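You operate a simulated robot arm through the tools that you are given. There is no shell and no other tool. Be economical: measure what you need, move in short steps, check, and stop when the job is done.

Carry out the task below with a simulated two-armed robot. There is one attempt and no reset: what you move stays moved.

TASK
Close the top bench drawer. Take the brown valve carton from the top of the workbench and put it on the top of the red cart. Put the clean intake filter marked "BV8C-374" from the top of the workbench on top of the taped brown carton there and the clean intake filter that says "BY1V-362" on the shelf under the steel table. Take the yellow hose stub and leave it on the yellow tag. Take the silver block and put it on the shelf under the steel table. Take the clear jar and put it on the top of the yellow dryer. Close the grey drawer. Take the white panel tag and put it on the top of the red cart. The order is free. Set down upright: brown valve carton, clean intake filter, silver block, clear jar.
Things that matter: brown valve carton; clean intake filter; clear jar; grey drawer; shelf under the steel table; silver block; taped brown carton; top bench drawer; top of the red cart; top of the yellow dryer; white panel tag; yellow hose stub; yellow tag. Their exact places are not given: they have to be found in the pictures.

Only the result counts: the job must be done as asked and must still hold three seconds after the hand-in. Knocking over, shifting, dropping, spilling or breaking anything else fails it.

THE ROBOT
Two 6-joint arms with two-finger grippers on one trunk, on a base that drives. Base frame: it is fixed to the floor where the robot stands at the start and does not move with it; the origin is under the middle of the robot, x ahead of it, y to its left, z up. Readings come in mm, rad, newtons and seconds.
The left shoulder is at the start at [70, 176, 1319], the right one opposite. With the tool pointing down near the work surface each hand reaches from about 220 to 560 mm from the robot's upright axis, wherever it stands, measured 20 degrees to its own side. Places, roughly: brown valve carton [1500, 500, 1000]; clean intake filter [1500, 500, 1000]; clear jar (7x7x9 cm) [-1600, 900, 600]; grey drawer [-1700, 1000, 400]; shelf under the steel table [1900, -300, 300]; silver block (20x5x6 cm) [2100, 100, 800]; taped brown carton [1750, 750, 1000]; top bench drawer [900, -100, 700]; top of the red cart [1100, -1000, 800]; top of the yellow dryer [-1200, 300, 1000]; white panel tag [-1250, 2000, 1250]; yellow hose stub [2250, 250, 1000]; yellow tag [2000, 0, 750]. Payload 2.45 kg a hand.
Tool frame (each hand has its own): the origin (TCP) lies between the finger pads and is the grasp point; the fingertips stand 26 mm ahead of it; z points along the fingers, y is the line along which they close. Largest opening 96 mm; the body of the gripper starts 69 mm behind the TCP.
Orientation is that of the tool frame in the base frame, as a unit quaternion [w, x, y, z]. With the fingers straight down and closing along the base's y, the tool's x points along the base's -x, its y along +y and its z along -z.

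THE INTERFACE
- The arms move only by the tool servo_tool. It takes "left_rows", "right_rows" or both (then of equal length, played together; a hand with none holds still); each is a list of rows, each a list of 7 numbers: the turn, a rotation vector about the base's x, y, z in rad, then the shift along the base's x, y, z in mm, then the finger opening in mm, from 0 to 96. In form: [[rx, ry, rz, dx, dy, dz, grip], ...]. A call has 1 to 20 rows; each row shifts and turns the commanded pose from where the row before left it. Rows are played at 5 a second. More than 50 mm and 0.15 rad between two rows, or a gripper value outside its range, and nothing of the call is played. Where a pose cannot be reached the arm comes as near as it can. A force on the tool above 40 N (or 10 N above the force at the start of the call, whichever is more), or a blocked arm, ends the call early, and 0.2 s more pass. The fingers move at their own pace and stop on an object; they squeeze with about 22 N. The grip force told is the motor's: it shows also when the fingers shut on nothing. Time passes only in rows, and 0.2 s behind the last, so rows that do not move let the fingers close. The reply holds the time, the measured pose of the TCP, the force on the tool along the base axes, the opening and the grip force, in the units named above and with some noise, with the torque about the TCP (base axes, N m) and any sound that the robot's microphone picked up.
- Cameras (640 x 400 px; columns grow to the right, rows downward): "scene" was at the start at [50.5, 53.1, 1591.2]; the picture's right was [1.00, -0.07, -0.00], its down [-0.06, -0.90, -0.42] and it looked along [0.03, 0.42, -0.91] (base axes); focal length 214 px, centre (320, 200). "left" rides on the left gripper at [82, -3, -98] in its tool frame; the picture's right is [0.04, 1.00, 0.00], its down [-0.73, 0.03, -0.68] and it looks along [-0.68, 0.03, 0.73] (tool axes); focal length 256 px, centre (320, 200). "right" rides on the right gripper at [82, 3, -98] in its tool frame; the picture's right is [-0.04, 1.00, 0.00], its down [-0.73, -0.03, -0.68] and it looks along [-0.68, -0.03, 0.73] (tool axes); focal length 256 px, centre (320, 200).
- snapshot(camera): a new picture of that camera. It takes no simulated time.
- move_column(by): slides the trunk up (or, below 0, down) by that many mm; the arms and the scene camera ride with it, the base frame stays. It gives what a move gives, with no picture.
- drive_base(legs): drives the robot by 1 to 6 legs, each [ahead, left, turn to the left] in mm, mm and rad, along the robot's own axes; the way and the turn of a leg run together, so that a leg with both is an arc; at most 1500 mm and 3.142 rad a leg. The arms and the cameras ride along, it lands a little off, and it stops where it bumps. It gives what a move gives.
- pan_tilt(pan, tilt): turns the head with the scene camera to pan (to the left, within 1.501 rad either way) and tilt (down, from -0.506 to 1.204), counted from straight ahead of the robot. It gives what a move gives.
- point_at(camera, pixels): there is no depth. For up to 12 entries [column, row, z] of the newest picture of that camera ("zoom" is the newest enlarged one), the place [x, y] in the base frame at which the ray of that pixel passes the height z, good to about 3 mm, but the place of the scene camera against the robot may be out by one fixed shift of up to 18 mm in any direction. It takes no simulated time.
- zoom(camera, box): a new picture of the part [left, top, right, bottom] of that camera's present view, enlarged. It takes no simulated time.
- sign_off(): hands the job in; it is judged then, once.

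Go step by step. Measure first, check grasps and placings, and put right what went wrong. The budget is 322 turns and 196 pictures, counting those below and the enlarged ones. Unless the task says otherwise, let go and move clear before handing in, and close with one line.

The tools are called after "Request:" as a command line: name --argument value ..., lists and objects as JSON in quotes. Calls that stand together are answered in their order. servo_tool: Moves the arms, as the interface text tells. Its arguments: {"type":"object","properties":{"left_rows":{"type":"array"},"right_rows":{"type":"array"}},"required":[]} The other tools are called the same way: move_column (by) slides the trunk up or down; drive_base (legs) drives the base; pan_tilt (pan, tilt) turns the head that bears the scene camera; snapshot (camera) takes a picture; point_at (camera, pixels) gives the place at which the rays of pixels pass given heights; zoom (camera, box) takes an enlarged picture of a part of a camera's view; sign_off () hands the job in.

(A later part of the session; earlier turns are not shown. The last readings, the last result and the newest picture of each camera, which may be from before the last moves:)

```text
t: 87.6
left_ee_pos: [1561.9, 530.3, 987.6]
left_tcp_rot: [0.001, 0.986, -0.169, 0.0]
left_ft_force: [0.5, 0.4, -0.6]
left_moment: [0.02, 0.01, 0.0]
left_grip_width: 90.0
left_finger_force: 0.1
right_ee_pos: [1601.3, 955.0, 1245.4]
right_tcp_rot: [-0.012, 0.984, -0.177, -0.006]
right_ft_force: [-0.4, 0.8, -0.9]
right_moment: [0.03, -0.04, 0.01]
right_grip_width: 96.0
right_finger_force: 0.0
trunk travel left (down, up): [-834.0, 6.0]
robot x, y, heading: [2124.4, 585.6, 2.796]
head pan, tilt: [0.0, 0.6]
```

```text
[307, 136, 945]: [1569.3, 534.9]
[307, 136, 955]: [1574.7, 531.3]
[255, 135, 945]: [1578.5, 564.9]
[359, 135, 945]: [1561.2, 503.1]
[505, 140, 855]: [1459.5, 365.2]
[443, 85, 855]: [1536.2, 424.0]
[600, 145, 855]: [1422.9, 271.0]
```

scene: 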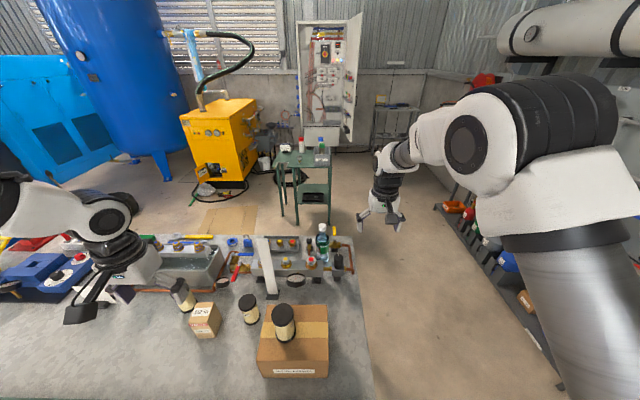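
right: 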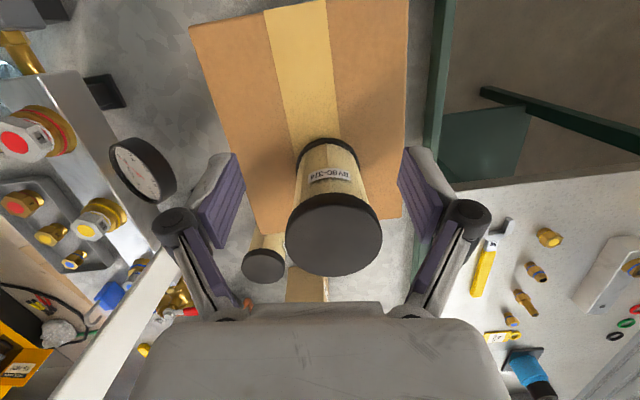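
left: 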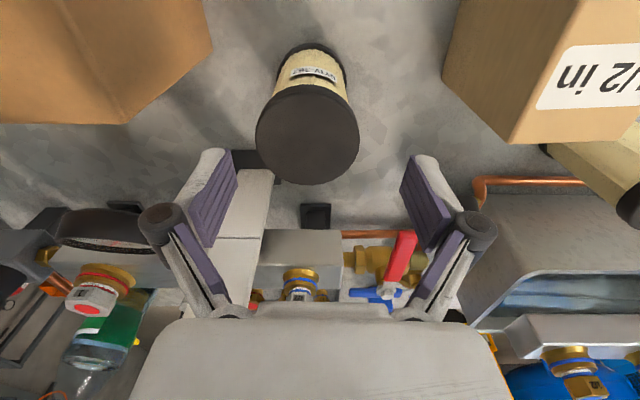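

Request:
servo_tool --left_rows '[[0, 0, 0, 4, 2, -35, 90], [0, 0, 0, 3, 2, -33, 90], [0, 0, 0, 0, 0, 0, 30], [0, 0, 0, 0, 0, 0, 30], [0, 0, 0, 0, 0, 30, 30]]'

Request:
snapshot --camera "left"

```text
t: 88.8
left_ee_pos: [1569.1, 535.3, 952.7]
left_tcp_rot: [0.001, 0.985, -0.171, 0.0]
left_ft_force: [0.3, -0.4, -0.9]
left_moment: [-0.01, 0.05, -0.02]
left_grip_width: 59.0
left_finger_force: 21.8
right_ee_pos: [1604.7, 954.1, 1245.5]
right_tcp_rot: [-0.012, 0.984, -0.177, -0.006]
right_ft_force: [-0.1, -0.3, 0.2]
right_moment: [0.01, 0.0, 0.02]
right_grip_width: 96.2
right_finger_force: 0.0
trunk travel left (down, up): [-834.0, 6.0]
robot x, y, heading: [2126.5, 586.7, 2.804]
head pan, tilt: [0.0, 0.6]
```

```text
127 pictures are left
```

left: 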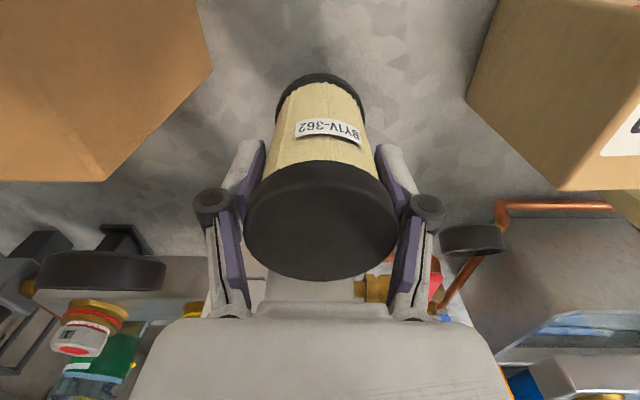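

Got it (59 mm). For the low shelf I need a pitched grip, so I'll set it back down here, pitch the tool 45°, and regrasp.

Request:
servo_tool --left_rows '[[0, 0, 0, 0, 0, -20, 30], [0, 0, 0, 0, 0, -12, 30], [0, 0, 0, 0, 0, -3, 30]]'

```text
t: 89.6
left_ee_pos: [1567.7, 537.2, 919.6]
left_tcp_rot: [0.001, 0.985, -0.171, -0.003]
left_ft_force: [-3.4, -6.2, 22.4]
left_moment: [-0.23, 0.05, 0.05]
left_grip_width: 59.2
left_finger_force: 21.6
right_ee_pos: [1604.7, 952.3, 1247.1]
right_tcp_rot: [-0.012, 0.984, -0.177, -0.007]
right_ft_force: [0.0, -0.1, -0.1]
right_moment: [-0.05, 0.02, 0.02]
right_grip_width: 95.5
right_finger_force: 0.1
trunk travel left (down, up): [-834.0, 6.0]
robot x, y, heading: [2127.1, 584.0, 2.802]
head pan, tilt: [0.0, 0.6]
```

Request:
servo_tool --left_rows '[[0, 0, 0, 0, 0, 0, 75], [0, 0, 0, 0, 0, 0, 90], [0, 0, 0, 0, 0, 45, 90], [0, 0, 0, 0, 0, 45, 90], [0.044, 0.122, 0, 20, -7, 0, 90], [0.044, 0.122, 0, 20, -7, 0, 90], [0.044, 0.122, 0, 20, -7, 0, 90], [0.044, 0.122, 0, 0, 0, 0, 90], [0.044, 0.122, 0, 0, 0, 0, 90], [0.044, 0.122, 0, 0, 0, 0, 90]]'

Request:
snapshot --camera "left"

Request:
snapshot --camera "scene"

```text
t: 91.8
left_ee_pos: [1618.7, 514.3, 1009.5]
left_tcp_rot: [-0.048, 0.922, -0.153, -0.353]
left_ft_force: [-0.3, 0.5, -0.7]
left_moment: [0.02, -0.02, -0.02]
left_grip_width: 90.1
left_finger_force: 0.0
left hand out of reach, approached as far as the arm can: row 5
right_ee_pos: [1602.1, 953.0, 1245.8]
right_tcp_rot: [-0.012, 0.984, -0.176, -0.006]
right_ft_force: [-0.3, 0.6, -0.2]
right_moment: [-0.02, 0.01, -0.04]
right_grip_width: 96.4
right_finger_force: 0.1
trunk travel left (down, up): [-834.0, 6.0]
robot x, y, heading: [2123.9, 584.3, 2.799]
head pan, tilt: [0.0, 0.6]
```

```text
126 pictures are left
```

left: 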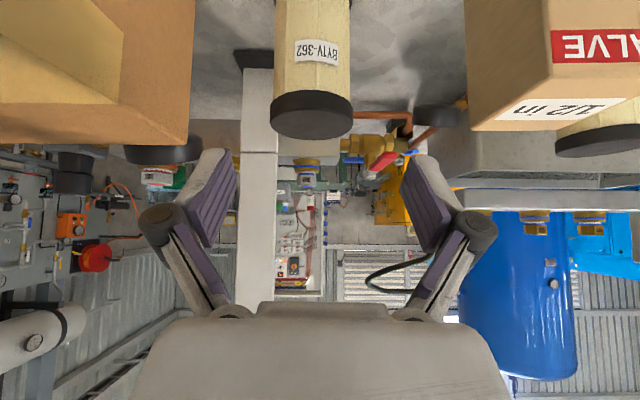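

```text
125 pictures are left
```

scene: 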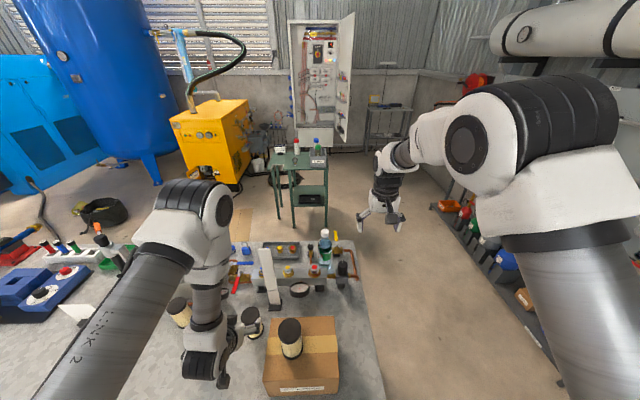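

Pitched at 45°. Lowering, then sliding forward around the filter.

Request:
servo_tool --left_rows '[[0, 0, 0, 0, 0, -35, 90], [0, 0, 0, 0, 0, -35, 90], [0, 0, 0, 0, 0, -33, 90], [0, 0, 0, -25, 11, 0, 90], [0, 0, 0, -26, 12, 0, 90]]'

Request:
snapshot --camera "left"

```text
t: 93.0
left_ee_pos: [1568.0, 538.6, 904.6]
left_tcp_rot: [-0.049, 0.922, -0.153, -0.352]
left_ft_force: [-0.1, -0.3, -0.1]
left_moment: [-0.02, 0.0, 0.03]
left_grip_width: 90.0
left_finger_force: 0.0
right_ee_pos: [1602.1, 953.8, 1244.3]
right_tcp_rot: [-0.012, 0.984, -0.177, -0.007]
right_ft_force: [-0.2, 0.6, -0.3]
right_moment: [0.02, -0.02, 0.01]
right_grip_width: 96.1
right_finger_force: 0.1
trunk travel left (down, up): [-834.0, 6.0]
robot x, y, heading: [2124.4, 585.0, 2.801]
head pan, tilt: [0.0, 0.6]
```

```text
124 pictures are left
```

left: 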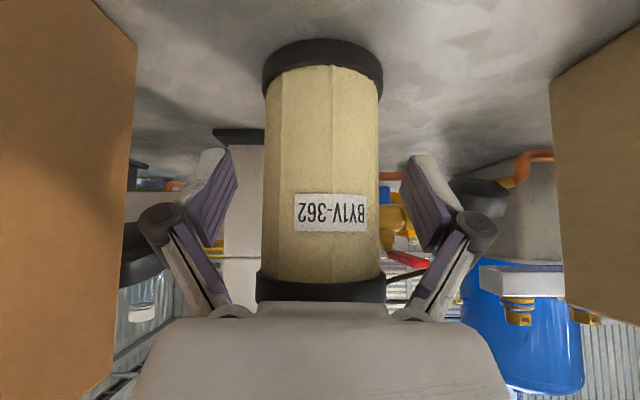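

Well centred. Close and lift.

Request:
servo_tool --left_rows '[[0, 0, 0, 0, 0, 0, 30], [0, 0, 0, 0, 0, 0, 30], [0, 0, 0, 0, 0, 10, 30], [0, 0, 0, 0, 0, 40, 30], [0, 0, 0, 20, -7, 40, 30], [0, 0, 0, 30, -10, 30, 30]]'

Request:
snapshot --camera "left"

```text
t: 94.4
left_ee_pos: [1618.9, 518.6, 1029.3]
left_tcp_rot: [-0.049, 0.922, -0.153, -0.353]
left_ft_force: [0.1, -0.2, -0.4]
left_moment: [0.02, 0.01, -0.01]
left_grip_width: 58.0
left_finger_force: 21.7
right_ee_pos: [1604.2, 954.6, 1246.0]
right_tcp_rot: [-0.011, 0.984, -0.177, -0.008]
right_ft_force: [-0.1, -0.1, -0.9]
right_moment: [0.04, 0.01, -0.01]
right_grip_width: 95.9
right_finger_force: 0.1
trunk travel left (down, up): [-834.0, 6.0]
robot x, y, heading: [2124.7, 586.0, 2.8]
head pan, tilt: [0.0, 0.6]
```

```text
123 pictures are left
```

left: 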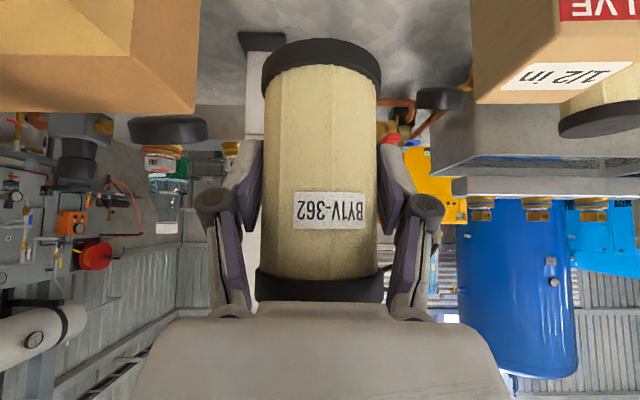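

Holding it upright. I'll shift slightly right, turn left to face the table's end, and look.

Request:
drive_base --legs '[[0, -25, 0], [0, 0, 1.567], [-180, 0, 0]]'

Request:
pan_tilt --pan 0.2 --tilt 0.8

Request:
snapshot --camera "scene"

Request:
snapshot --camera "left"

```text
t: 100.2
left_ee_pos: [2255.7, 267.7, 1026.6]
left_tcp_rot: [0.213, 0.763, 0.539, -0.285]
left_ft_force: [-0.1, 0.9, -2.1]
left_moment: [0.02, 0.01, 0.0]
left_grip_width: 58.1
left_finger_force: 22.1
right_ee_pos: [1819.6, 257.3, 1244.8]
right_tcp_rot: [-0.005, 0.824, 0.566, -0.012]
right_ft_force: [-0.7, 0.0, -0.2]
right_moment: [0.06, 0.0, -0.01]
right_grip_width: 96.0
right_finger_force: 0.1
trunk travel left (down, up): [-834.0, 6.0]
robot x, y, heading: [2196.5, 778.1, -1.923]
head pan, tilt: [0.0, 0.6]
```

```text
t: 100.9
left_ee_pos: [2255.0, 270.2, 1027.4]
left_tcp_rot: [0.214, 0.763, 0.539, -0.285]
left_ft_force: [0.2, 0.7, -0.8]
left_moment: [-0.01, 0.04, 0.03]
left_grip_width: 58.0
left_finger_force: 21.7
right_ee_pos: [1822.1, 260.1, 1246.3]
right_tcp_rot: [-0.004, 0.824, 0.567, -0.013]
right_ft_force: [-0.4, 0.1, 0.2]
right_moment: [0.0, -0.01, -0.01]
right_grip_width: 96.0
right_finger_force: 0.1
trunk travel left (down, up): [-834.0, 6.0]
robot x, y, heading: [2197.6, 777.4, -1.92]
head pan, tilt: [0.201, 0.799]
```

```text
122 pictures are left
```

scene: 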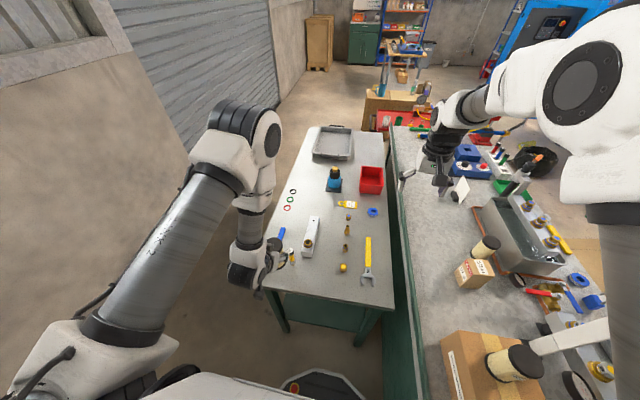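

```text
121 pictures are left
```

left: 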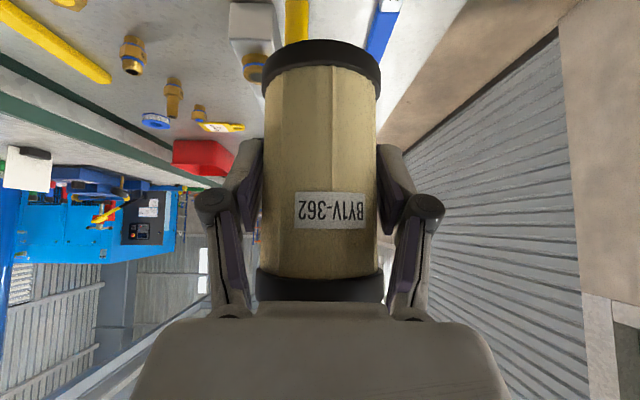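

My hand is right above the hose stub; checking it's undisturbed before moving.

Request:
zoom --camera "scene" --box '[220, 170, 380, 300]'

Request:
zoom --camera "left" --box '[220, 0, 420, 120]'

```text
3.08 times, centred on (300, 235) of scene
```

zoom: 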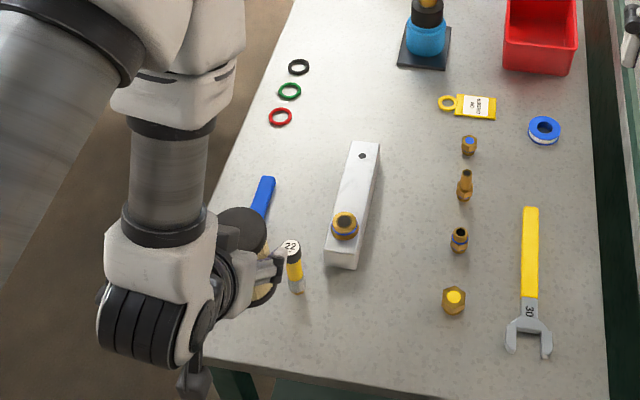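

```text
3.20 times, centred on (320, 60) of left
```

zoom: 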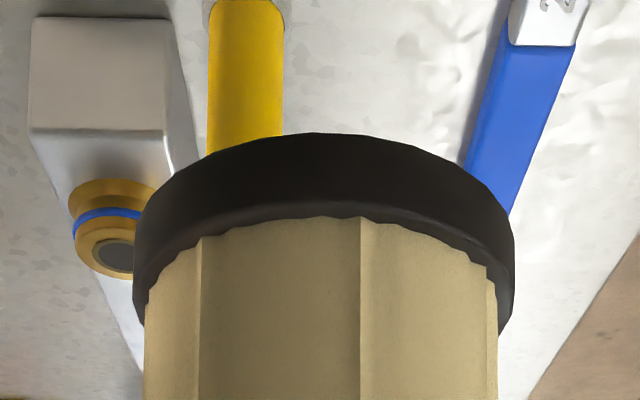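

The stub is untouched. Backing away 220 mm, then lowering the column to shelf level.

Request:
drive_base --legs '[[-220, 0, 0]]'

Request:
move_column --by -560

Request:
pan_tilt --pan 0.2 --tilt 0.5

Request:
snapshot --camera "scene"

Request:
snapshot --camera "left"

```text
t: 102.6
left_ee_pos: [2331.6, 474.6, 1026.4]
left_tcp_rot: [0.213, 0.763, 0.54, -0.284]
left_ft_force: [0.3, -0.2, -1.1]
left_moment: [0.05, 0.01, 0.0]
left_grip_width: 58.0
left_finger_force: 22.1
right_ee_pos: [1896.1, 464.3, 1244.7]
right_tcp_rot: [-0.004, 0.825, 0.566, -0.012]
right_ft_force: [0.2, -0.2, -0.1]
right_moment: [0.06, -0.05, 0.01]
right_grip_width: 95.9
right_finger_force: 0.1
trunk travel left (down, up): [-834.0, 6.0]
robot x, y, heading: [2274.1, 987.7, -1.925]
head pan, tilt: [0.201, 0.799]
```

```text
refused: -560 is not a number from -400 to 400
```

```text
t: 103.4
left_ee_pos: [2333.4, 478.2, 1027.4]
left_tcp_rot: [0.214, 0.763, 0.539, -0.286]
left_ft_force: [-0.3, -0.7, -0.8]
left_moment: [0.0, 0.03, -0.02]
left_grip_width: 58.0
left_finger_force: 22.0
right_ee_pos: [1898.2, 467.8, 1246.5]
right_tcp_rot: [-0.004, 0.824, 0.566, -0.013]
right_ft_force: [0.7, 0.2, 0.1]
right_moment: [-0.03, -0.03, 0.03]
right_grip_width: 96.1
right_finger_force: 0.2
trunk travel left (down, up): [-834.0, 6.0]
robot x, y, heading: [2271.6, 988.5, -1.922]
head pan, tilt: [0.201, 0.499]
```

```text
118 pictures are left
```

scene: 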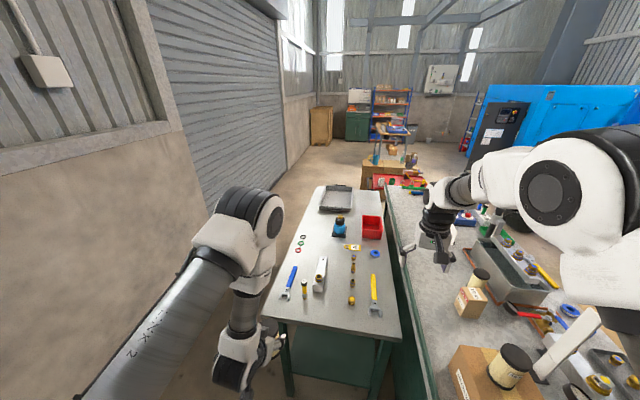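

```text
117 pictures are left
```

left: 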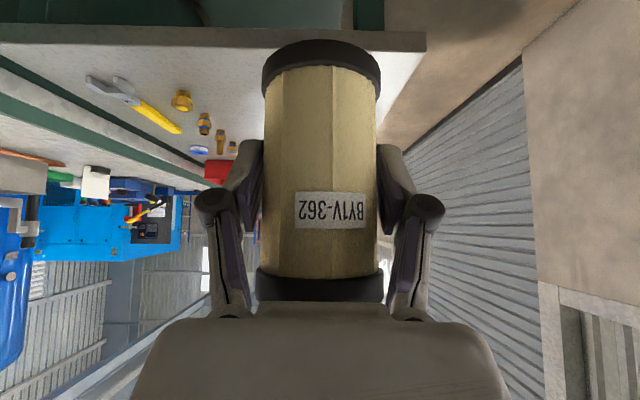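

Right arm would hit the bench if lowered here. I'll check wall clearance on the left so I can shift that way, and retract the right hand.

Request:
point_at --camera "scene" --pixels '[[210, 222, 0], [285, 160, 0], [262, 318, 760], [400, 342, 760], [286, 396, 0], [386, 369, 300], [307, 248, 760]]'

Request:
servo_tool --right_rows '[[0, 0, 0, 10, 35, 0, 96], [0, 0, 0, 10, 35, 0, 96], [0, 0, 0, 0, 40, 0, 96], [0, 0, 0, -20, 35, 0, 96], [0, 0, 0, -20, 35, 0, 96], [0, 0, 0, -20, 35, 0, 96]]'

```text
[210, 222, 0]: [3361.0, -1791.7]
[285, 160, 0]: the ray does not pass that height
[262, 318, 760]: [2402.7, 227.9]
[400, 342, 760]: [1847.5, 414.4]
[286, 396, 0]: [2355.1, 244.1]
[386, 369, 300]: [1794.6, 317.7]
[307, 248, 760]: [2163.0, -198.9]
```

```text
t: 104.8
left_ee_pos: [2330.9, 478.1, 1029.3]
left_tcp_rot: [0.214, 0.764, 0.539, -0.285]
left_ft_force: [0.0, 0.1, -0.8]
left_moment: [0.01, -0.04, 0.06]
left_grip_width: 58.2
left_finger_force: 21.7
right_ee_pos: [1854.8, 685.4, 1241.6]
right_tcp_rot: [-0.001, 0.824, 0.567, -0.012]
right_ft_force: [1.0, -0.1, 0.1]
right_moment: [-0.05, -0.06, -0.01]
right_grip_width: 96.1
right_finger_force: 0.1
trunk travel left (down, up): [-834.0, 6.0]
robot x, y, heading: [2274.7, 989.7, -1.925]
head pan, tilt: [0.201, 0.499]
```

Request:
drive_base --legs '[[0, 225, 0]]'

Request:
move_column --by -300

Request:
move_column --by -290

Request:
snapshot --camera "scene"

Request:
snapshot --camera "left"

```text
t: 106.5
left_ee_pos: [2537.1, 403.4, 1027.5]
left_tcp_rot: [0.215, 0.762, 0.54, -0.285]
left_ft_force: [0.5, 0.3, -1.4]
left_moment: [-0.01, 0.01, -0.03]
left_grip_width: 57.9
left_finger_force: 22.4
right_ee_pos: [2060.2, 609.1, 1241.4]
right_tcp_rot: [-0.003, 0.824, 0.567, -0.012]
right_ft_force: [0.4, -0.1, -0.4]
right_moment: [0.03, -0.02, 0.04]
right_grip_width: 96.1
right_finger_force: 0.0
trunk travel left (down, up): [-834.0, 6.0]
robot x, y, heading: [2473.8, 911.6, -1.924]
head pan, tilt: [0.201, 0.499]
```

```text
t: 109.5
left_ee_pos: [2539.1, 402.9, 726.3]
left_tcp_rot: [0.215, 0.762, 0.54, -0.286]
left_ft_force: [0.2, 0.2, -0.9]
left_moment: [-0.02, 0.01, -0.04]
left_grip_width: 57.7
left_finger_force: 21.9
right_ee_pos: [2061.4, 608.9, 943.8]
right_tcp_rot: [-0.004, 0.824, 0.567, -0.014]
right_ft_force: [0.1, -0.3, -0.2]
right_moment: [0.0, 0.01, 0.01]
right_grip_width: 96.0
right_finger_force: 0.1
trunk travel left (down, up): [-534.0, 306.0]
robot x, y, heading: [2476.1, 910.7, -1.921]
head pan, tilt: [0.201, 0.499]
```

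```text
t: 112.4
left_ee_pos: [2539.0, 401.2, 437.4]
left_tcp_rot: [0.214, 0.762, 0.54, -0.285]
left_ft_force: [0.2, 0.1, -1.9]
left_moment: [-0.02, 0.03, 0.0]
left_grip_width: 58.0
left_finger_force: 22.4
right_ee_pos: [2062.8, 609.3, 651.7]
right_tcp_rot: [-0.003, 0.824, 0.567, -0.013]
right_ft_force: [-0.2, -0.4, 0.2]
right_moment: [-0.03, 0.01, -0.01]
right_grip_width: 96.0
right_finger_force: 0.0
trunk travel left (down, up): [-244.0, 596.0]
robot x, y, heading: [2480.1, 908.9, -1.919]
head pan, tilt: [0.201, 0.499]
```

```text
116 pictures are left
```

scene: 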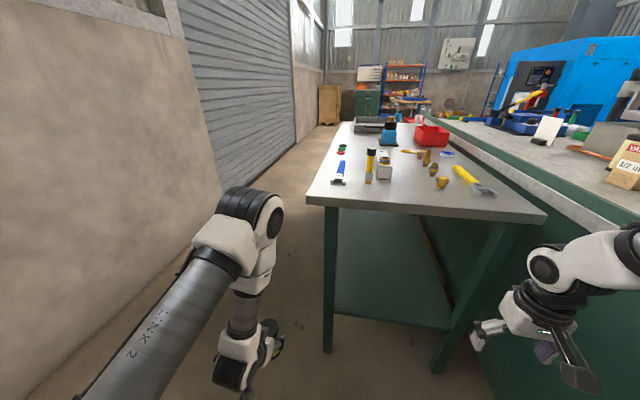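

```text
115 pictures are left
```

left: 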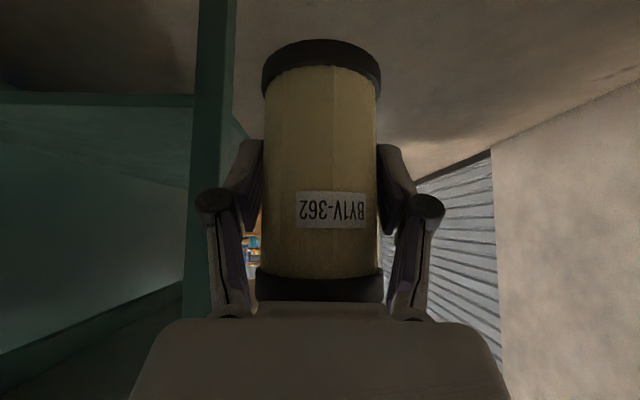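

The shelf is visible between the table legs (edge at (338,313)–(448,330)). Measuring shelf height and legs.

Request:
point_at --camera "scene" --pixels '[[328, 352, 0], [438, 373, 0], [338, 312, 250], [338, 312, 300], [338, 312, 200], [448, 330, 250], [448, 330, 300], [448, 330, 200], [307, 200, 760], [546, 217, 760], [307, 205, 720]]'

Request:
zoom --camera "scene" --box '[280, 190, 560, 390]'

```text
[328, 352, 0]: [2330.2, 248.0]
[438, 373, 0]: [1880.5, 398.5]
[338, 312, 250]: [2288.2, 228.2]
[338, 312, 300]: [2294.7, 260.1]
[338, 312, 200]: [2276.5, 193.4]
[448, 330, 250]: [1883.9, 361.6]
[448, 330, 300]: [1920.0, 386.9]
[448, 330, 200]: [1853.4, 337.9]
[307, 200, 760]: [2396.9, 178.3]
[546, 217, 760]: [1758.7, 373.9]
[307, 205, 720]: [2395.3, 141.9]
```

```text
2.00 times, centred on (420, 290) of scene
```

zoom: 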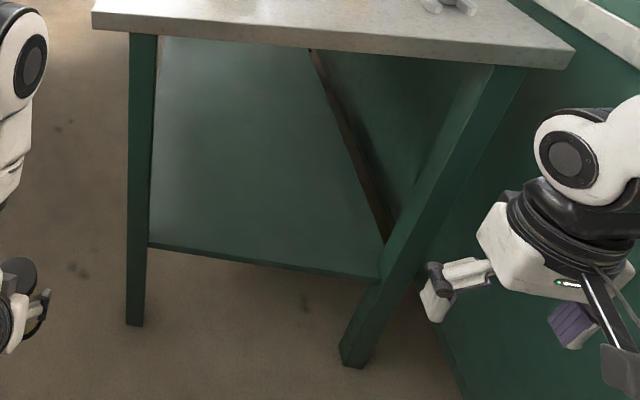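

Shelf is at about z 265, between leg centres d≈1655–2090. First move the left hand inward laterally while still outside the table.

Request:
servo_tool --left_rows '[[0, 0, 0, -42, 15, -10, 30], [0, 0, 0, -42, 15, -10, 30], [0, 0, 0, -42, 15, -10, 30], [0, 0, 0, -42, 15, -5, 30]]'

Request:
snapshot --camera "scene"

```text
t: 113.4
left_ee_pos: [2466.8, 394.7, 379.0]
left_tcp_rot: [0.213, 0.763, 0.539, -0.287]
left_ft_force: [-0.2, -0.7, -1.1]
left_moment: [-0.05, 0.01, -0.02]
left_grip_width: 57.9
left_finger_force: 22.4
left hand out of reach, approached as far as the arm can: row 2, 3, 4
right_ee_pos: [2062.9, 608.8, 652.6]
right_tcp_rot: [-0.004, 0.824, 0.567, -0.013]
right_ft_force: [0.3, 0.1, 0.8]
right_moment: [0.03, 0.0, 0.01]
right_grip_width: 95.9
right_finger_force: 0.1
trunk travel left (down, up): [-244.0, 596.0]
robot x, y, heading: [2476.9, 910.9, -1.916]
head pan, tilt: [0.201, 0.499]
```

```text
113 pictures are left
```

scene: 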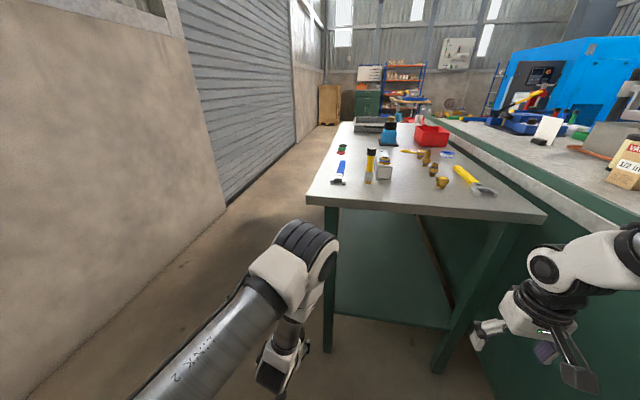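

Too close in for that lateral. I'll back up, extend the arm forward and inward, then drive forward into the shelf.

Request:
drive_base --legs '[[-170, 0, 0]]'

Request:
servo_tool --left_rows '[[0, 0, 0, -14, -40, 5, 30], [0, 0, 0, -14, -40, 5, 30], [0, 0, 0, -14, -40, 5, 30], [0, 0, 0, -38, -10, 5, 30], [0, 0, 0, -42, 10, 0, 30], [0, 0, 0, -42, 10, 0, 30]]'

Request:
snapshot --camera "scene"

```text
t: 114.8
left_ee_pos: [2526.4, 554.4, 380.1]
left_tcp_rot: [0.214, 0.762, 0.54, -0.286]
left_ft_force: [0.4, -0.3, -1.0]
left_moment: [0.01, 0.01, 0.0]
left_grip_width: 57.8
left_finger_force: 21.8
right_ee_pos: [2121.8, 767.6, 652.7]
right_tcp_rot: [-0.004, 0.823, 0.569, -0.013]
right_ft_force: [0.2, 0.5, 0.5]
right_moment: [-0.04, -0.01, 0.04]
right_grip_width: 96.2
right_finger_force: 0.0
trunk travel left (down, up): [-244.0, 596.0]
robot x, y, heading: [2536.4, 1068.9, -1.92]
head pan, tilt: [0.201, 0.499]
```

```text
t: 116.2
left_ee_pos: [2391.0, 412.9, 388.6]
left_tcp_rot: [0.213, 0.762, 0.541, -0.286]
left_ft_force: [-0.4, 0.1, -0.9]
left_moment: [0.01, -0.05, 0.04]
left_grip_width: 58.2
left_finger_force: 21.6
left hand out of reach, approached as far as the arm can: row 5, 6
right_ee_pos: [2121.3, 767.0, 651.8]
right_tcp_rot: [-0.004, 0.823, 0.569, -0.013]
right_ft_force: [-0.2, 0.2, -0.2]
right_moment: [-0.02, -0.03, 0.0]
right_grip_width: 96.2
right_finger_force: 0.1
trunk travel left (down, up): [-244.0, 596.0]
robot x, y, heading: [2532.0, 1073.3, -1.919]
head pan, tilt: [0.201, 0.499]
```

```text
112 pictures are left
```

scene: 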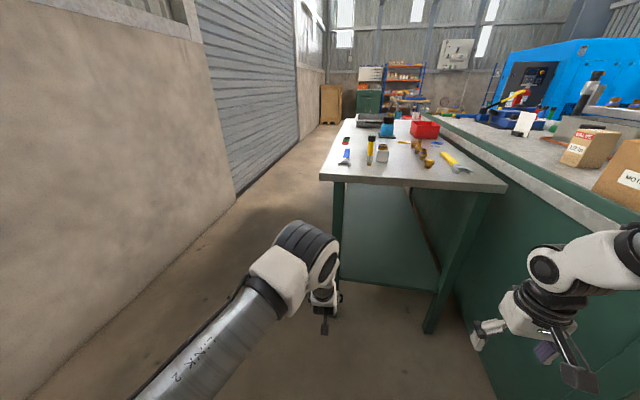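

Hand is extended (f≈668, l≈92). Turning right 0.19 rad aligns it with the shelf opening; then driving in halfway and checking.

Request:
drive_base --legs '[[0, 0, -0.19], [137, 26, 0]]'

Request:
snapshot --camera "scene"

Request:
snapshot --camera "left"

```text
t: 118.3
left_ee_pos: [2221.4, 320.6, 388.8]
left_tcp_rot: [0.184, 0.81, 0.466, -0.304]
left_ft_force: [-0.4, -0.6, -1.5]
left_moment: [0.0, -0.03, 0.0]
left_grip_width: 58.2
left_finger_force: 22.1
right_ee_pos: [2023.0, 720.7, 652.3]
right_tcp_rot: [-0.006, 0.872, 0.489, -0.012]
right_ft_force: [0.0, -0.9, 0.1]
right_moment: [-0.02, -0.02, 0.02]
right_grip_width: 95.9
right_finger_force: 0.0
trunk travel left (down, up): [-244.0, 596.0]
robot x, y, heading: [2487.9, 941.3, -2.112]
head pan, tilt: [0.201, 0.499]
```

```text
111 pictures are left
```

scene: 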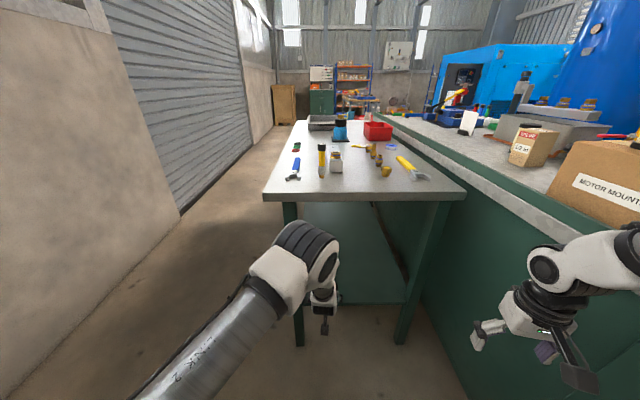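

```text
110 pictures are left
```

left: 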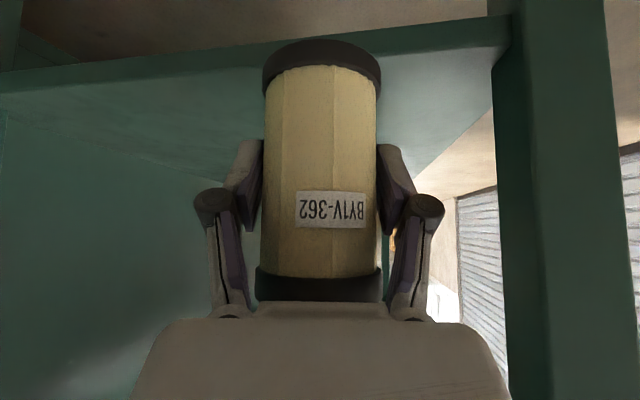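

Request:
point_at --camera "left" --pixels '[[200, 76, 230], [200, 76, 260], [200, 76, 290], [440, 53, 230], [440, 53, 260], [440, 53, 290], [497, 100, 350], [515, 250, 389]]'

Request:
point_at --camera "scene" --pixels '[[303, 345, 0], [401, 344, 0], [405, 304, 250], [405, 304, 270], [345, 303, 250], [345, 303, 270]]'

```text
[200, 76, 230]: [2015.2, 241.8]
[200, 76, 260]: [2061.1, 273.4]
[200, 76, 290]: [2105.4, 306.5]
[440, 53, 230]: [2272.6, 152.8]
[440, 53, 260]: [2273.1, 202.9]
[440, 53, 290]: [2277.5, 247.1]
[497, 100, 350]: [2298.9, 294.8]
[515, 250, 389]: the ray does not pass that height
```

```text
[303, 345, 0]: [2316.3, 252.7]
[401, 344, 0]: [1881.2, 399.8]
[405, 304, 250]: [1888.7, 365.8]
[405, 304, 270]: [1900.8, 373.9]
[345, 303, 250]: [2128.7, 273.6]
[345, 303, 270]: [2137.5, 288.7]
```

Aligned: leg inner edge at d≈2060, hand d≈1982. Continue 147 mm in.

Request:
drive_base --legs '[[144, 28, 0]]'

Request:
snapshot --camera "left"

Request:
snapshot --camera "scene"

```text
t: 119.6
left_ee_pos: [2174.5, 181.5, 388.8]
left_tcp_rot: [0.185, 0.81, 0.467, -0.304]
left_ft_force: [0.2, -0.2, -1.3]
left_moment: [-0.06, -0.02, 0.0]
left_grip_width: 57.7
left_finger_force: 21.9
right_ee_pos: [1975.6, 580.5, 652.0]
right_tcp_rot: [-0.005, 0.872, 0.489, -0.013]
right_ft_force: [0.2, -0.9, 0.4]
right_moment: [0.01, -0.05, 0.01]
right_grip_width: 96.1
right_finger_force: 0.1
trunk travel left (down, up): [-244.0, 596.0]
robot x, y, heading: [2439.2, 802.4, -2.108]
head pan, tilt: [0.201, 0.499]
```

```text
109 pictures are left
```

left: 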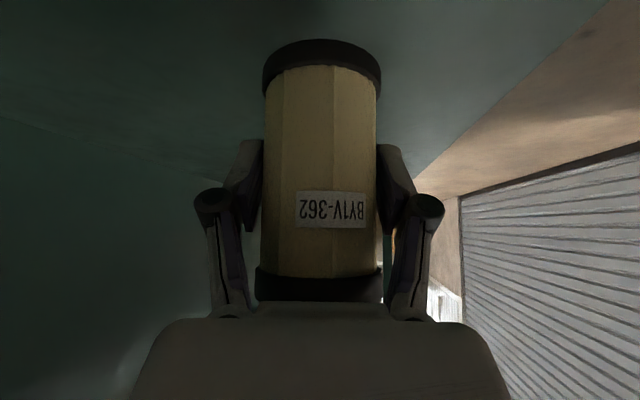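

```text
108 pictures are left
```

scene: 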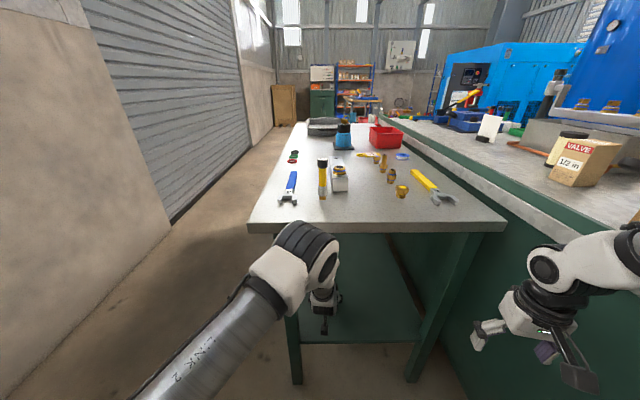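

Positioned 90 mm inside the shelf edge. Lowering until contact.

Request:
servo_tool --left_rows '[[0, 0, 0, 0, 0, -12, 30], [0, 0, 0, 0, 0, -10, 30], [0, 0, 0, 0, 0, -8, 30], [0, 0, 0, 0, 0, -8, 30], [0, 0, 0, 0, 0, -8, 30], [0, 0, 0, 0, 0, -8, 30], [0, 0, 0, 0, 0, -8, 30], [0, 0, 0, 0, 0, -8, 30]]'

```text
t: 121.1
left_ee_pos: [2172.8, 180.6, 343.9]
left_tcp_rot: [0.187, 0.808, 0.466, -0.309]
left_ft_force: [8.6, 15.1, 24.3]
left_moment: [0.65, -0.12, -0.06]
left_grip_width: 58.1
left_finger_force: 22.2
right_ee_pos: [1975.4, 583.5, 655.3]
right_tcp_rot: [-0.004, 0.872, 0.49, -0.014]
right_ft_force: [0.1, 0.2, 0.4]
right_moment: [0.01, 0.01, 0.01]
right_grip_width: 96.2
right_finger_force: 0.0
trunk travel left (down, up): [-244.0, 596.0]
robot x, y, heading: [2435.8, 803.8, -2.102]
head pan, tilt: [0.201, 0.499]
stopped in row 7 (left hand): the force on the tool passed its limit at 45 N (the readings are from after the stop); the commanded pose is now the measured one
```

Contact with shelf. Easing up a hair, releasing and checking.

Request:
servo_tool --left_rows '[[0, 0, 0, 0, 0, 1, 30], [0, 0, 0, 0, 0, 0, 66], [0, 0, 0, 0, 0, 0, 90], [0, 0, 0, 0, 0, 0, 90]]'

Request:
snapshot --camera "left"

```text
t: 122.1
left_ee_pos: [2171.7, 178.7, 339.9]
left_tcp_rot: [0.187, 0.808, 0.467, -0.306]
left_ft_force: [-0.4, 0.4, -0.3]
left_moment: [-0.03, 0.03, -0.03]
left_grip_width: 90.3
left_finger_force: 0.0
right_ee_pos: [1975.4, 582.2, 651.8]
right_tcp_rot: [-0.005, 0.873, 0.488, -0.013]
right_ft_force: [0.0, -0.7, -0.7]
right_moment: [-0.01, -0.04, -0.05]
right_grip_width: 96.0
right_finger_force: 0.0
trunk travel left (down, up): [-244.0, 596.0]
robot x, y, heading: [2438.9, 802.6, -2.105]
head pan, tilt: [0.201, 0.499]
```

```text
107 pictures are left
```

left: 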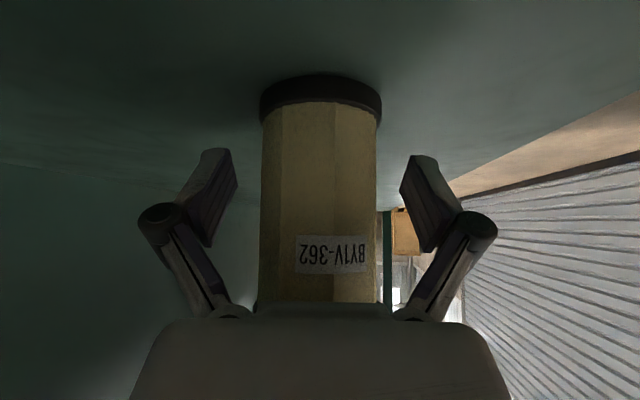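

Standing upright on the shelf. Backing straight out.

Request:
drive_base --legs '[[-290, -56, 0]]'

Request:
snapshot --camera "left"

Request:
snapshot --camera "scene"

```text
t: 124.1
left_ee_pos: [2272.3, 454.4, 340.4]
left_tcp_rot: [0.188, 0.807, 0.468, -0.307]
left_ft_force: [0.2, 0.0, 1.2]
left_moment: [0.03, -0.02, -0.03]
left_grip_width: 89.9
left_finger_force: 0.0
right_ee_pos: [2073.0, 857.0, 653.6]
right_tcp_rot: [-0.005, 0.872, 0.49, -0.012]
right_ft_force: [-1.1, 0.4, 0.2]
right_moment: [-0.03, 0.03, -0.01]
right_grip_width: 95.8
right_finger_force: 0.1
trunk travel left (down, up): [-244.0, 596.0]
robot x, y, heading: [2534.1, 1078.9, -2.101]
head pan, tilt: [0.201, 0.499]
```

```text
106 pictures are left
```

left: 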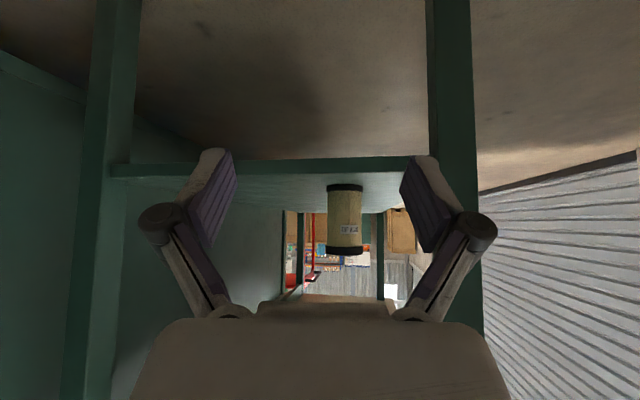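

```text
105 pictures are left
```

scene: 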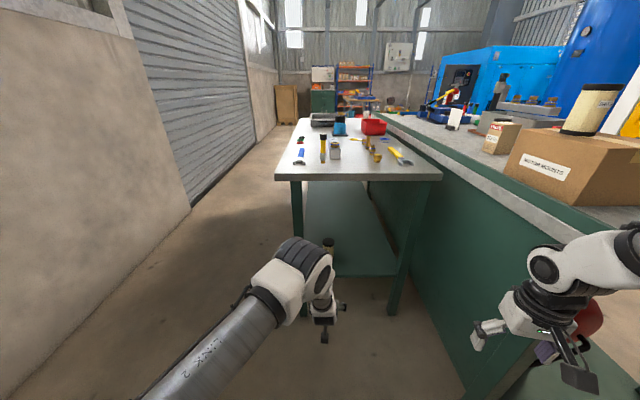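

The filter stands on the shelf. Next, the hose stub and block on the table: raise the column and look from above.

Request:
move_column --by 300

Request:
move_column --by 150

Request:
snapshot --camera "left"

Request:
snapshot --camera "scene"

```text
t: 127.1
left_ee_pos: [2272.4, 455.9, 640.6]
left_tcp_rot: [0.187, 0.807, 0.468, -0.307]
left_ft_force: [-0.2, -0.2, -0.4]
left_moment: [0.0, -0.02, -0.04]
left_grip_width: 90.0
left_finger_force: 0.1
right_ee_pos: [2073.8, 856.2, 952.6]
right_tcp_rot: [-0.006, 0.872, 0.49, -0.013]
right_ft_force: [0.0, -0.2, 0.5]
right_moment: [0.01, -0.01, -0.01]
right_grip_width: 96.1
right_finger_force: 0.0
trunk travel left (down, up): [-544.0, 296.0]
robot x, y, heading: [2536.6, 1077.2, -2.101]
head pan, tilt: [0.201, 0.499]
```

```text
t: 128.8
left_ee_pos: [2271.6, 455.1, 790.4]
left_tcp_rot: [0.188, 0.807, 0.469, -0.306]
left_ft_force: [0.1, 0.8, -0.3]
left_moment: [0.02, 0.01, -0.02]
left_grip_width: 90.2
left_finger_force: 0.1
right_ee_pos: [2072.6, 855.9, 1102.5]
right_tcp_rot: [-0.005, 0.872, 0.49, -0.013]
right_ft_force: [-0.7, 0.4, -1.0]
right_moment: [-0.02, 0.01, 0.03]
right_grip_width: 96.0
right_finger_force: 0.1
trunk travel left (down, up): [-694.0, 146.0]
robot x, y, heading: [2537.3, 1080.6, -2.101]
head pan, tilt: [0.201, 0.499]
```

```text
104 pictures are left
```

left: 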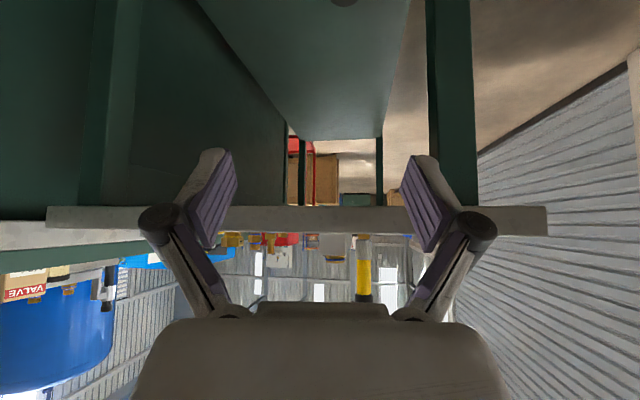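

```text
103 pictures are left
```

scene: 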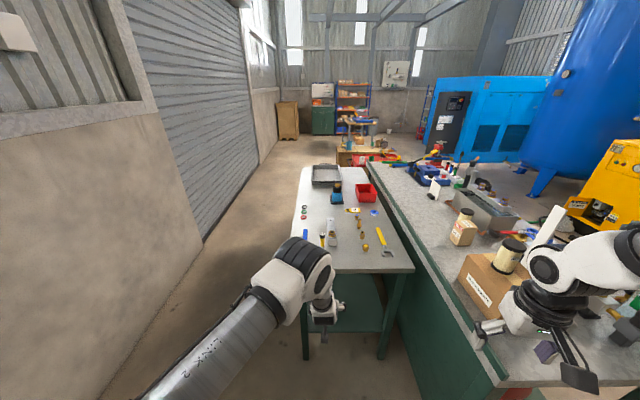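

The left camera, level with the table edge, suggests the table top is higher than I assumed (~z 830). Checking by triangulation.

Request:
zoom --camera "scene" --box '[280, 190, 440, 290]'

Request:
point_at --camera "scene" --pixels '[[415, 268, 760], [415, 268, 800], [415, 268, 835], [300, 274, 760], [300, 274, 800], [300, 274, 835]]'

Request:
point_at --camera "left" --pixels '[[47, 233, 820], [47, 233, 835], [47, 233, 850], [547, 236, 820], [547, 236, 835], [547, 236, 850]]'

```text
4.00 times, centred on (360, 240) of scene
```

zoom: 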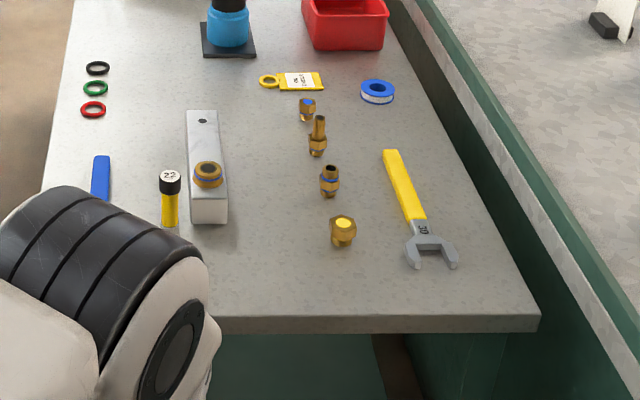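

```text
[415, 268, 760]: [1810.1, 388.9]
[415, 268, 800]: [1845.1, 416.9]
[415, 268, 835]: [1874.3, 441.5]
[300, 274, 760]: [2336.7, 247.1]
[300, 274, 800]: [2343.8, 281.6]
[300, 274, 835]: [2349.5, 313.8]
```

```text
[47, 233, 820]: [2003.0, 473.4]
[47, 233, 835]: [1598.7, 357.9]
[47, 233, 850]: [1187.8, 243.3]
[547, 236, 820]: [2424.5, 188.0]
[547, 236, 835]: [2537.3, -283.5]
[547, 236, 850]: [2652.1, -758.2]
```

Table top is z≈822, end at s≈1030. Measuring the stub, block and tag at that height.

Request:
point_at --camera "scene" --pixels '[[322.5, 246, 822], [322.5, 234, 920], [322.5, 234, 940], [328, 246, 822], [337, 245.5, 822], [326.7, 218, 882], [334.5, 217.5, 882], [350, 210.5, 822], [361, 210.5, 822], [355.5, 208, 822], [355.5, 212.5, 822], [347, 210, 822]]'

```text
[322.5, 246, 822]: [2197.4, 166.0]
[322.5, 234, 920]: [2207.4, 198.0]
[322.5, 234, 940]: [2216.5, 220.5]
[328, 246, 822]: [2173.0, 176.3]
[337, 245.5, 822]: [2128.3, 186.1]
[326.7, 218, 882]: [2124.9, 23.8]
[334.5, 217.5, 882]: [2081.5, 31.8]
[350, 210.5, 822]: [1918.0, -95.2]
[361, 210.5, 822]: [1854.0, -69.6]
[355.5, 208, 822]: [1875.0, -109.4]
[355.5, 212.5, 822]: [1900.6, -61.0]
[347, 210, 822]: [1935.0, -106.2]
```

The stub stands at about (2198,170), block centre (2128,105), tag (1888,-85). I'll raise the left hand clear and pitch the right hand 45° for picking the stub.

Request:
servo_tool --left_rows '[[0, 0, 0, 0, 0, 45, 90], [0, 0, 0, 0, 0, 45, 90], [0, 0, 0, 0, 0, 45, 90], [0, 0, 0, 0, 0, 45, 90], [0, 0, 0, 0, 0, 45, 90], [0, 0, 0, 0, 0, 45, 90], [0, 0, 0, 0, 0, 45, 90], [0, 0, 0, 0, 0, 30, 90]]' --right_rows '[[-0.112, 0.066, 0, -20, -35, 0, 60], [-0.112, 0.066, 0, -20, -35, 0, 60], [-0.112, 0.066, 0, -20, -35, 0, 60], [-0.112, 0.066, 0, 0, 0, -20, 60], [-0.112, 0.066, 0, 0, 0, -20, 60], [-0.112, 0.066, 0, 0, 0, -20, 60], [0, 0, 0, 0, 0, -20, 60], [0, 0, 0, 0, 0, -20, 60]]'

Request:
drive_base --legs '[[0, 0, 0.185]]'

```text
t: 130.4
left_ee_pos: [2309.0, 451.4, 970.0]
left_tcp_rot: [0.134, 0.811, 0.516, -0.238]
left_ft_force: [0.1, -0.3, -0.2]
left_moment: [0.02, 0.01, -0.04]
left_grip_width: 89.9
left_finger_force: 0.0
left hand out of reach, approached as far as the arm can: row 2, 3, 4, 6, 7
right_ee_pos: [1999.3, 765.4, 1068.9]
right_tcp_rot: [0.077, 0.848, 0.46, -0.252]
right_ft_force: [0.0, -0.1, -0.1]
right_moment: [0.04, 0.0, 0.0]
right_grip_width: 60.2
right_finger_force: 0.0
right hand out of reach, approached as far as the arm can: row 4, 5, 6
trunk travel left (down, up): [-694.0, 146.0]
robot x, y, heading: [2536.9, 1081.2, -2.102]
head pan, tilt: [0.201, 0.499]
stopped in row 7 (left hand): the arm was blocked; the commanded pose is now the measured one
```

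```text
t: 131.5
left_ee_pos: [2428.8, 420.5, 971.0]
left_tcp_rot: [0.157, 0.76, 0.589, -0.225]
left_ft_force: [-0.6, 0.7, 0.6]
left_moment: [-0.02, 0.02, 0.01]
left_grip_width: 90.2
left_finger_force: 0.0
right_ee_pos: [2066.6, 671.4, 1068.1]
right_tcp_rot: [0.101, 0.802, 0.536, -0.244]
right_ft_force: [0.5, -0.6, -0.3]
right_moment: [0.0, 0.0, 0.01]
right_grip_width: 59.8
right_finger_force: 0.0
trunk travel left (down, up): [-694.0, 146.0]
robot x, y, heading: [2534.3, 1080.9, -1.914]
head pan, tilt: [0.201, 0.499]
```

Both hands sit in the awkward height band; I'll raise the column so the left is clear above the table, and lower the right arm relative to its shoulder.

Request:
move_column --by 140

Request:
servo_tool --right_rows '[[0, 0, 0, 0, 0, -45, 60], [0, 0, 0, 0, 0, -45, 60], [0, 0, 0, 20, -7, -40, 60], [0, 0, 0, 35, -12, -30, 60], [0, 0, 0, 35, -12, -30, 60], [0, 0, 0, 40, -14, -20, 60], [0, 0, 0, 40, -14, -20, 60]]'

```text
t: 133.2
left_ee_pos: [2429.5, 421.2, 1109.2]
left_tcp_rot: [0.156, 0.76, 0.589, -0.225]
left_ft_force: [-0.9, 1.1, -0.1]
left_moment: [-0.01, -0.04, -0.02]
left_grip_width: 90.2
left_finger_force: 0.0
right_ee_pos: [2067.7, 672.1, 1208.9]
right_tcp_rot: [0.1, 0.802, 0.537, -0.244]
right_ft_force: [-0.9, 0.3, 0.3]
right_moment: [0.04, 0.02, 0.03]
right_grip_width: 59.6
right_finger_force: 0.0
trunk travel left (down, up): [-834.0, 6.0]
robot x, y, heading: [2535.1, 1076.5, -1.913]
head pan, tilt: [0.201, 0.499]
```

```text
t: 134.8
left_ee_pos: [2434.3, 419.5, 1110.2]
left_tcp_rot: [0.154, 0.76, 0.59, -0.226]
left_ft_force: [0.4, 0.1, 0.0]
left_moment: [0.05, 0.08, -0.01]
left_grip_width: 89.8
left_finger_force: 0.1
right_ee_pos: [2177.1, 579.4, 973.6]
right_tcp_rot: [0.094, 0.802, 0.537, -0.246]
right_ft_force: [0.4, -1.0, 0.0]
right_moment: [0.02, 0.03, -0.07]
right_grip_width: 60.1
right_finger_force: 0.1
right hand out of reach, approached as far as the arm can: row 4, 5, 6, 7
trunk travel left (down, up): [-834.0, 6.0]
robot x, y, heading: [2533.3, 1081.2, -1.914]
head pan, tilt: [0.201, 0.499]
```

Request:
point_at --camera "scene" --pixels '[[203, 245, 0], [150, 305, 0], [110, 345, 0]]'

Request:
servo_tool --right_rows '[[-0.118, 0.042, 0, 0, 0, 0, 60], [-0.118, 0.042, 0, 0, 0, 0, 60], [0, 0, 0, 0, 0, -15, 60]]'

```text
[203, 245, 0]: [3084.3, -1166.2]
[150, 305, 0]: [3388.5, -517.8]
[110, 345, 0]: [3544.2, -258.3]
```

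```text
t: 135.6
left_ee_pos: [2428.6, 421.4, 1111.3]
left_tcp_rot: [0.157, 0.76, 0.589, -0.225]
left_ft_force: [0.1, 0.1, -0.3]
left_moment: [0.02, 0.0, -0.02]
left_grip_width: 90.0
left_finger_force: 0.0
right_ee_pos: [2155.0, 532.9, 942.7]
right_tcp_rot: [0.167, 0.773, 0.508, -0.341]
right_ft_force: [-0.2, -0.4, -0.3]
right_moment: [0.01, 0.01, -0.04]
right_grip_width: 60.0
right_finger_force: 0.1
right hand out of reach, approached as far as the arm can: row 1, 2, 3
trunk travel left (down, up): [-834.0, 6.0]
robot x, y, heading: [2537.5, 1082.4, -1.915]
head pan, tilt: [0.201, 0.499]
```

Plenty of room to the wall. I'll re-command the right hand to the feasible extended spot.

Request:
servo_tool --right_rows '[[0, 0, 0, -27, -26, 0, 60], [0, 0, 0, -27, -26, 0, 60], [0, 0, 0, -27, -26, 0, 60]]'

Request:
drive_base --legs '[[0, 170, 0]]'

Request:
snapshot --camera "scene"

Request:
snapshot --camera "right"

```text
t: 136.4
left_ee_pos: [2428.6, 421.4, 1110.4]
left_tcp_rot: [0.156, 0.76, 0.589, -0.225]
left_ft_force: [-0.4, 0.0, 0.3]
left_moment: [0.0, 0.01, 0.01]
left_grip_width: 90.0
left_finger_force: 0.1
right_ee_pos: [2072.5, 454.3, 943.3]
right_tcp_rot: [0.172, 0.773, 0.507, -0.339]
right_ft_force: [0.4, 0.1, 0.1]
right_moment: [0.04, 0.01, 0.0]
right_grip_width: 59.9
right_finger_force: 0.0
trunk travel left (down, up): [-834.0, 6.0]
robot x, y, heading: [2536.2, 1077.3, -1.919]
head pan, tilt: [0.201, 0.499]
```

```text
t: 137.9
left_ee_pos: [2591.2, 363.6, 1111.9]
left_tcp_rot: [0.158, 0.76, 0.59, -0.224]
left_ft_force: [0.0, 1.2, 0.8]
left_moment: [-0.01, -0.03, 0.01]
left_grip_width: 89.9
left_finger_force: 0.1
right_ee_pos: [2234.0, 396.7, 944.2]
right_tcp_rot: [0.173, 0.773, 0.507, -0.339]
right_ft_force: [-1.5, -0.3, -1.0]
right_moment: [-0.04, -0.02, 0.01]
right_grip_width: 60.0
right_finger_force: 0.0
trunk travel left (down, up): [-834.0, 6.0]
robot x, y, heading: [2701.5, 1020.2, -1.916]
head pan, tilt: [0.201, 0.499]
```

```text
101 pictures are left
```

scene: 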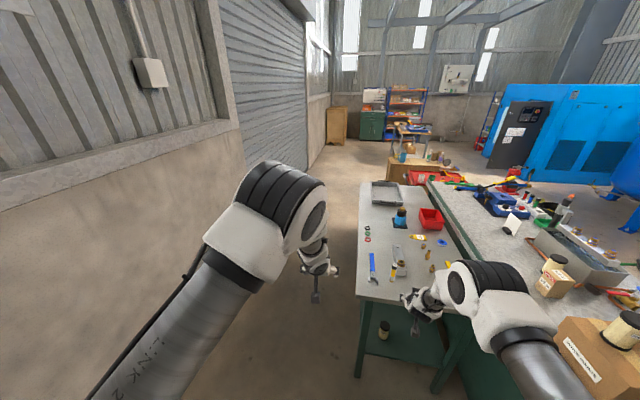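

```text
100 pictures are left
```

right: 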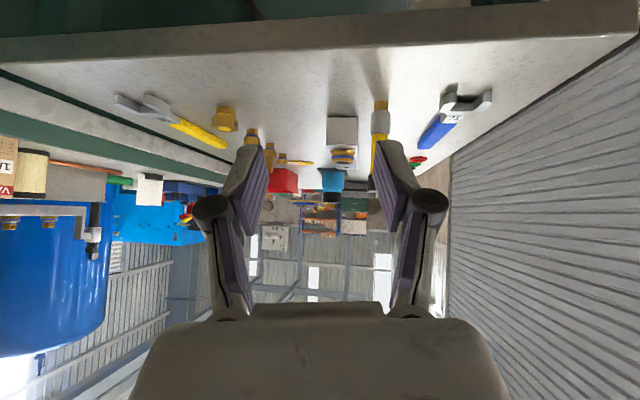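

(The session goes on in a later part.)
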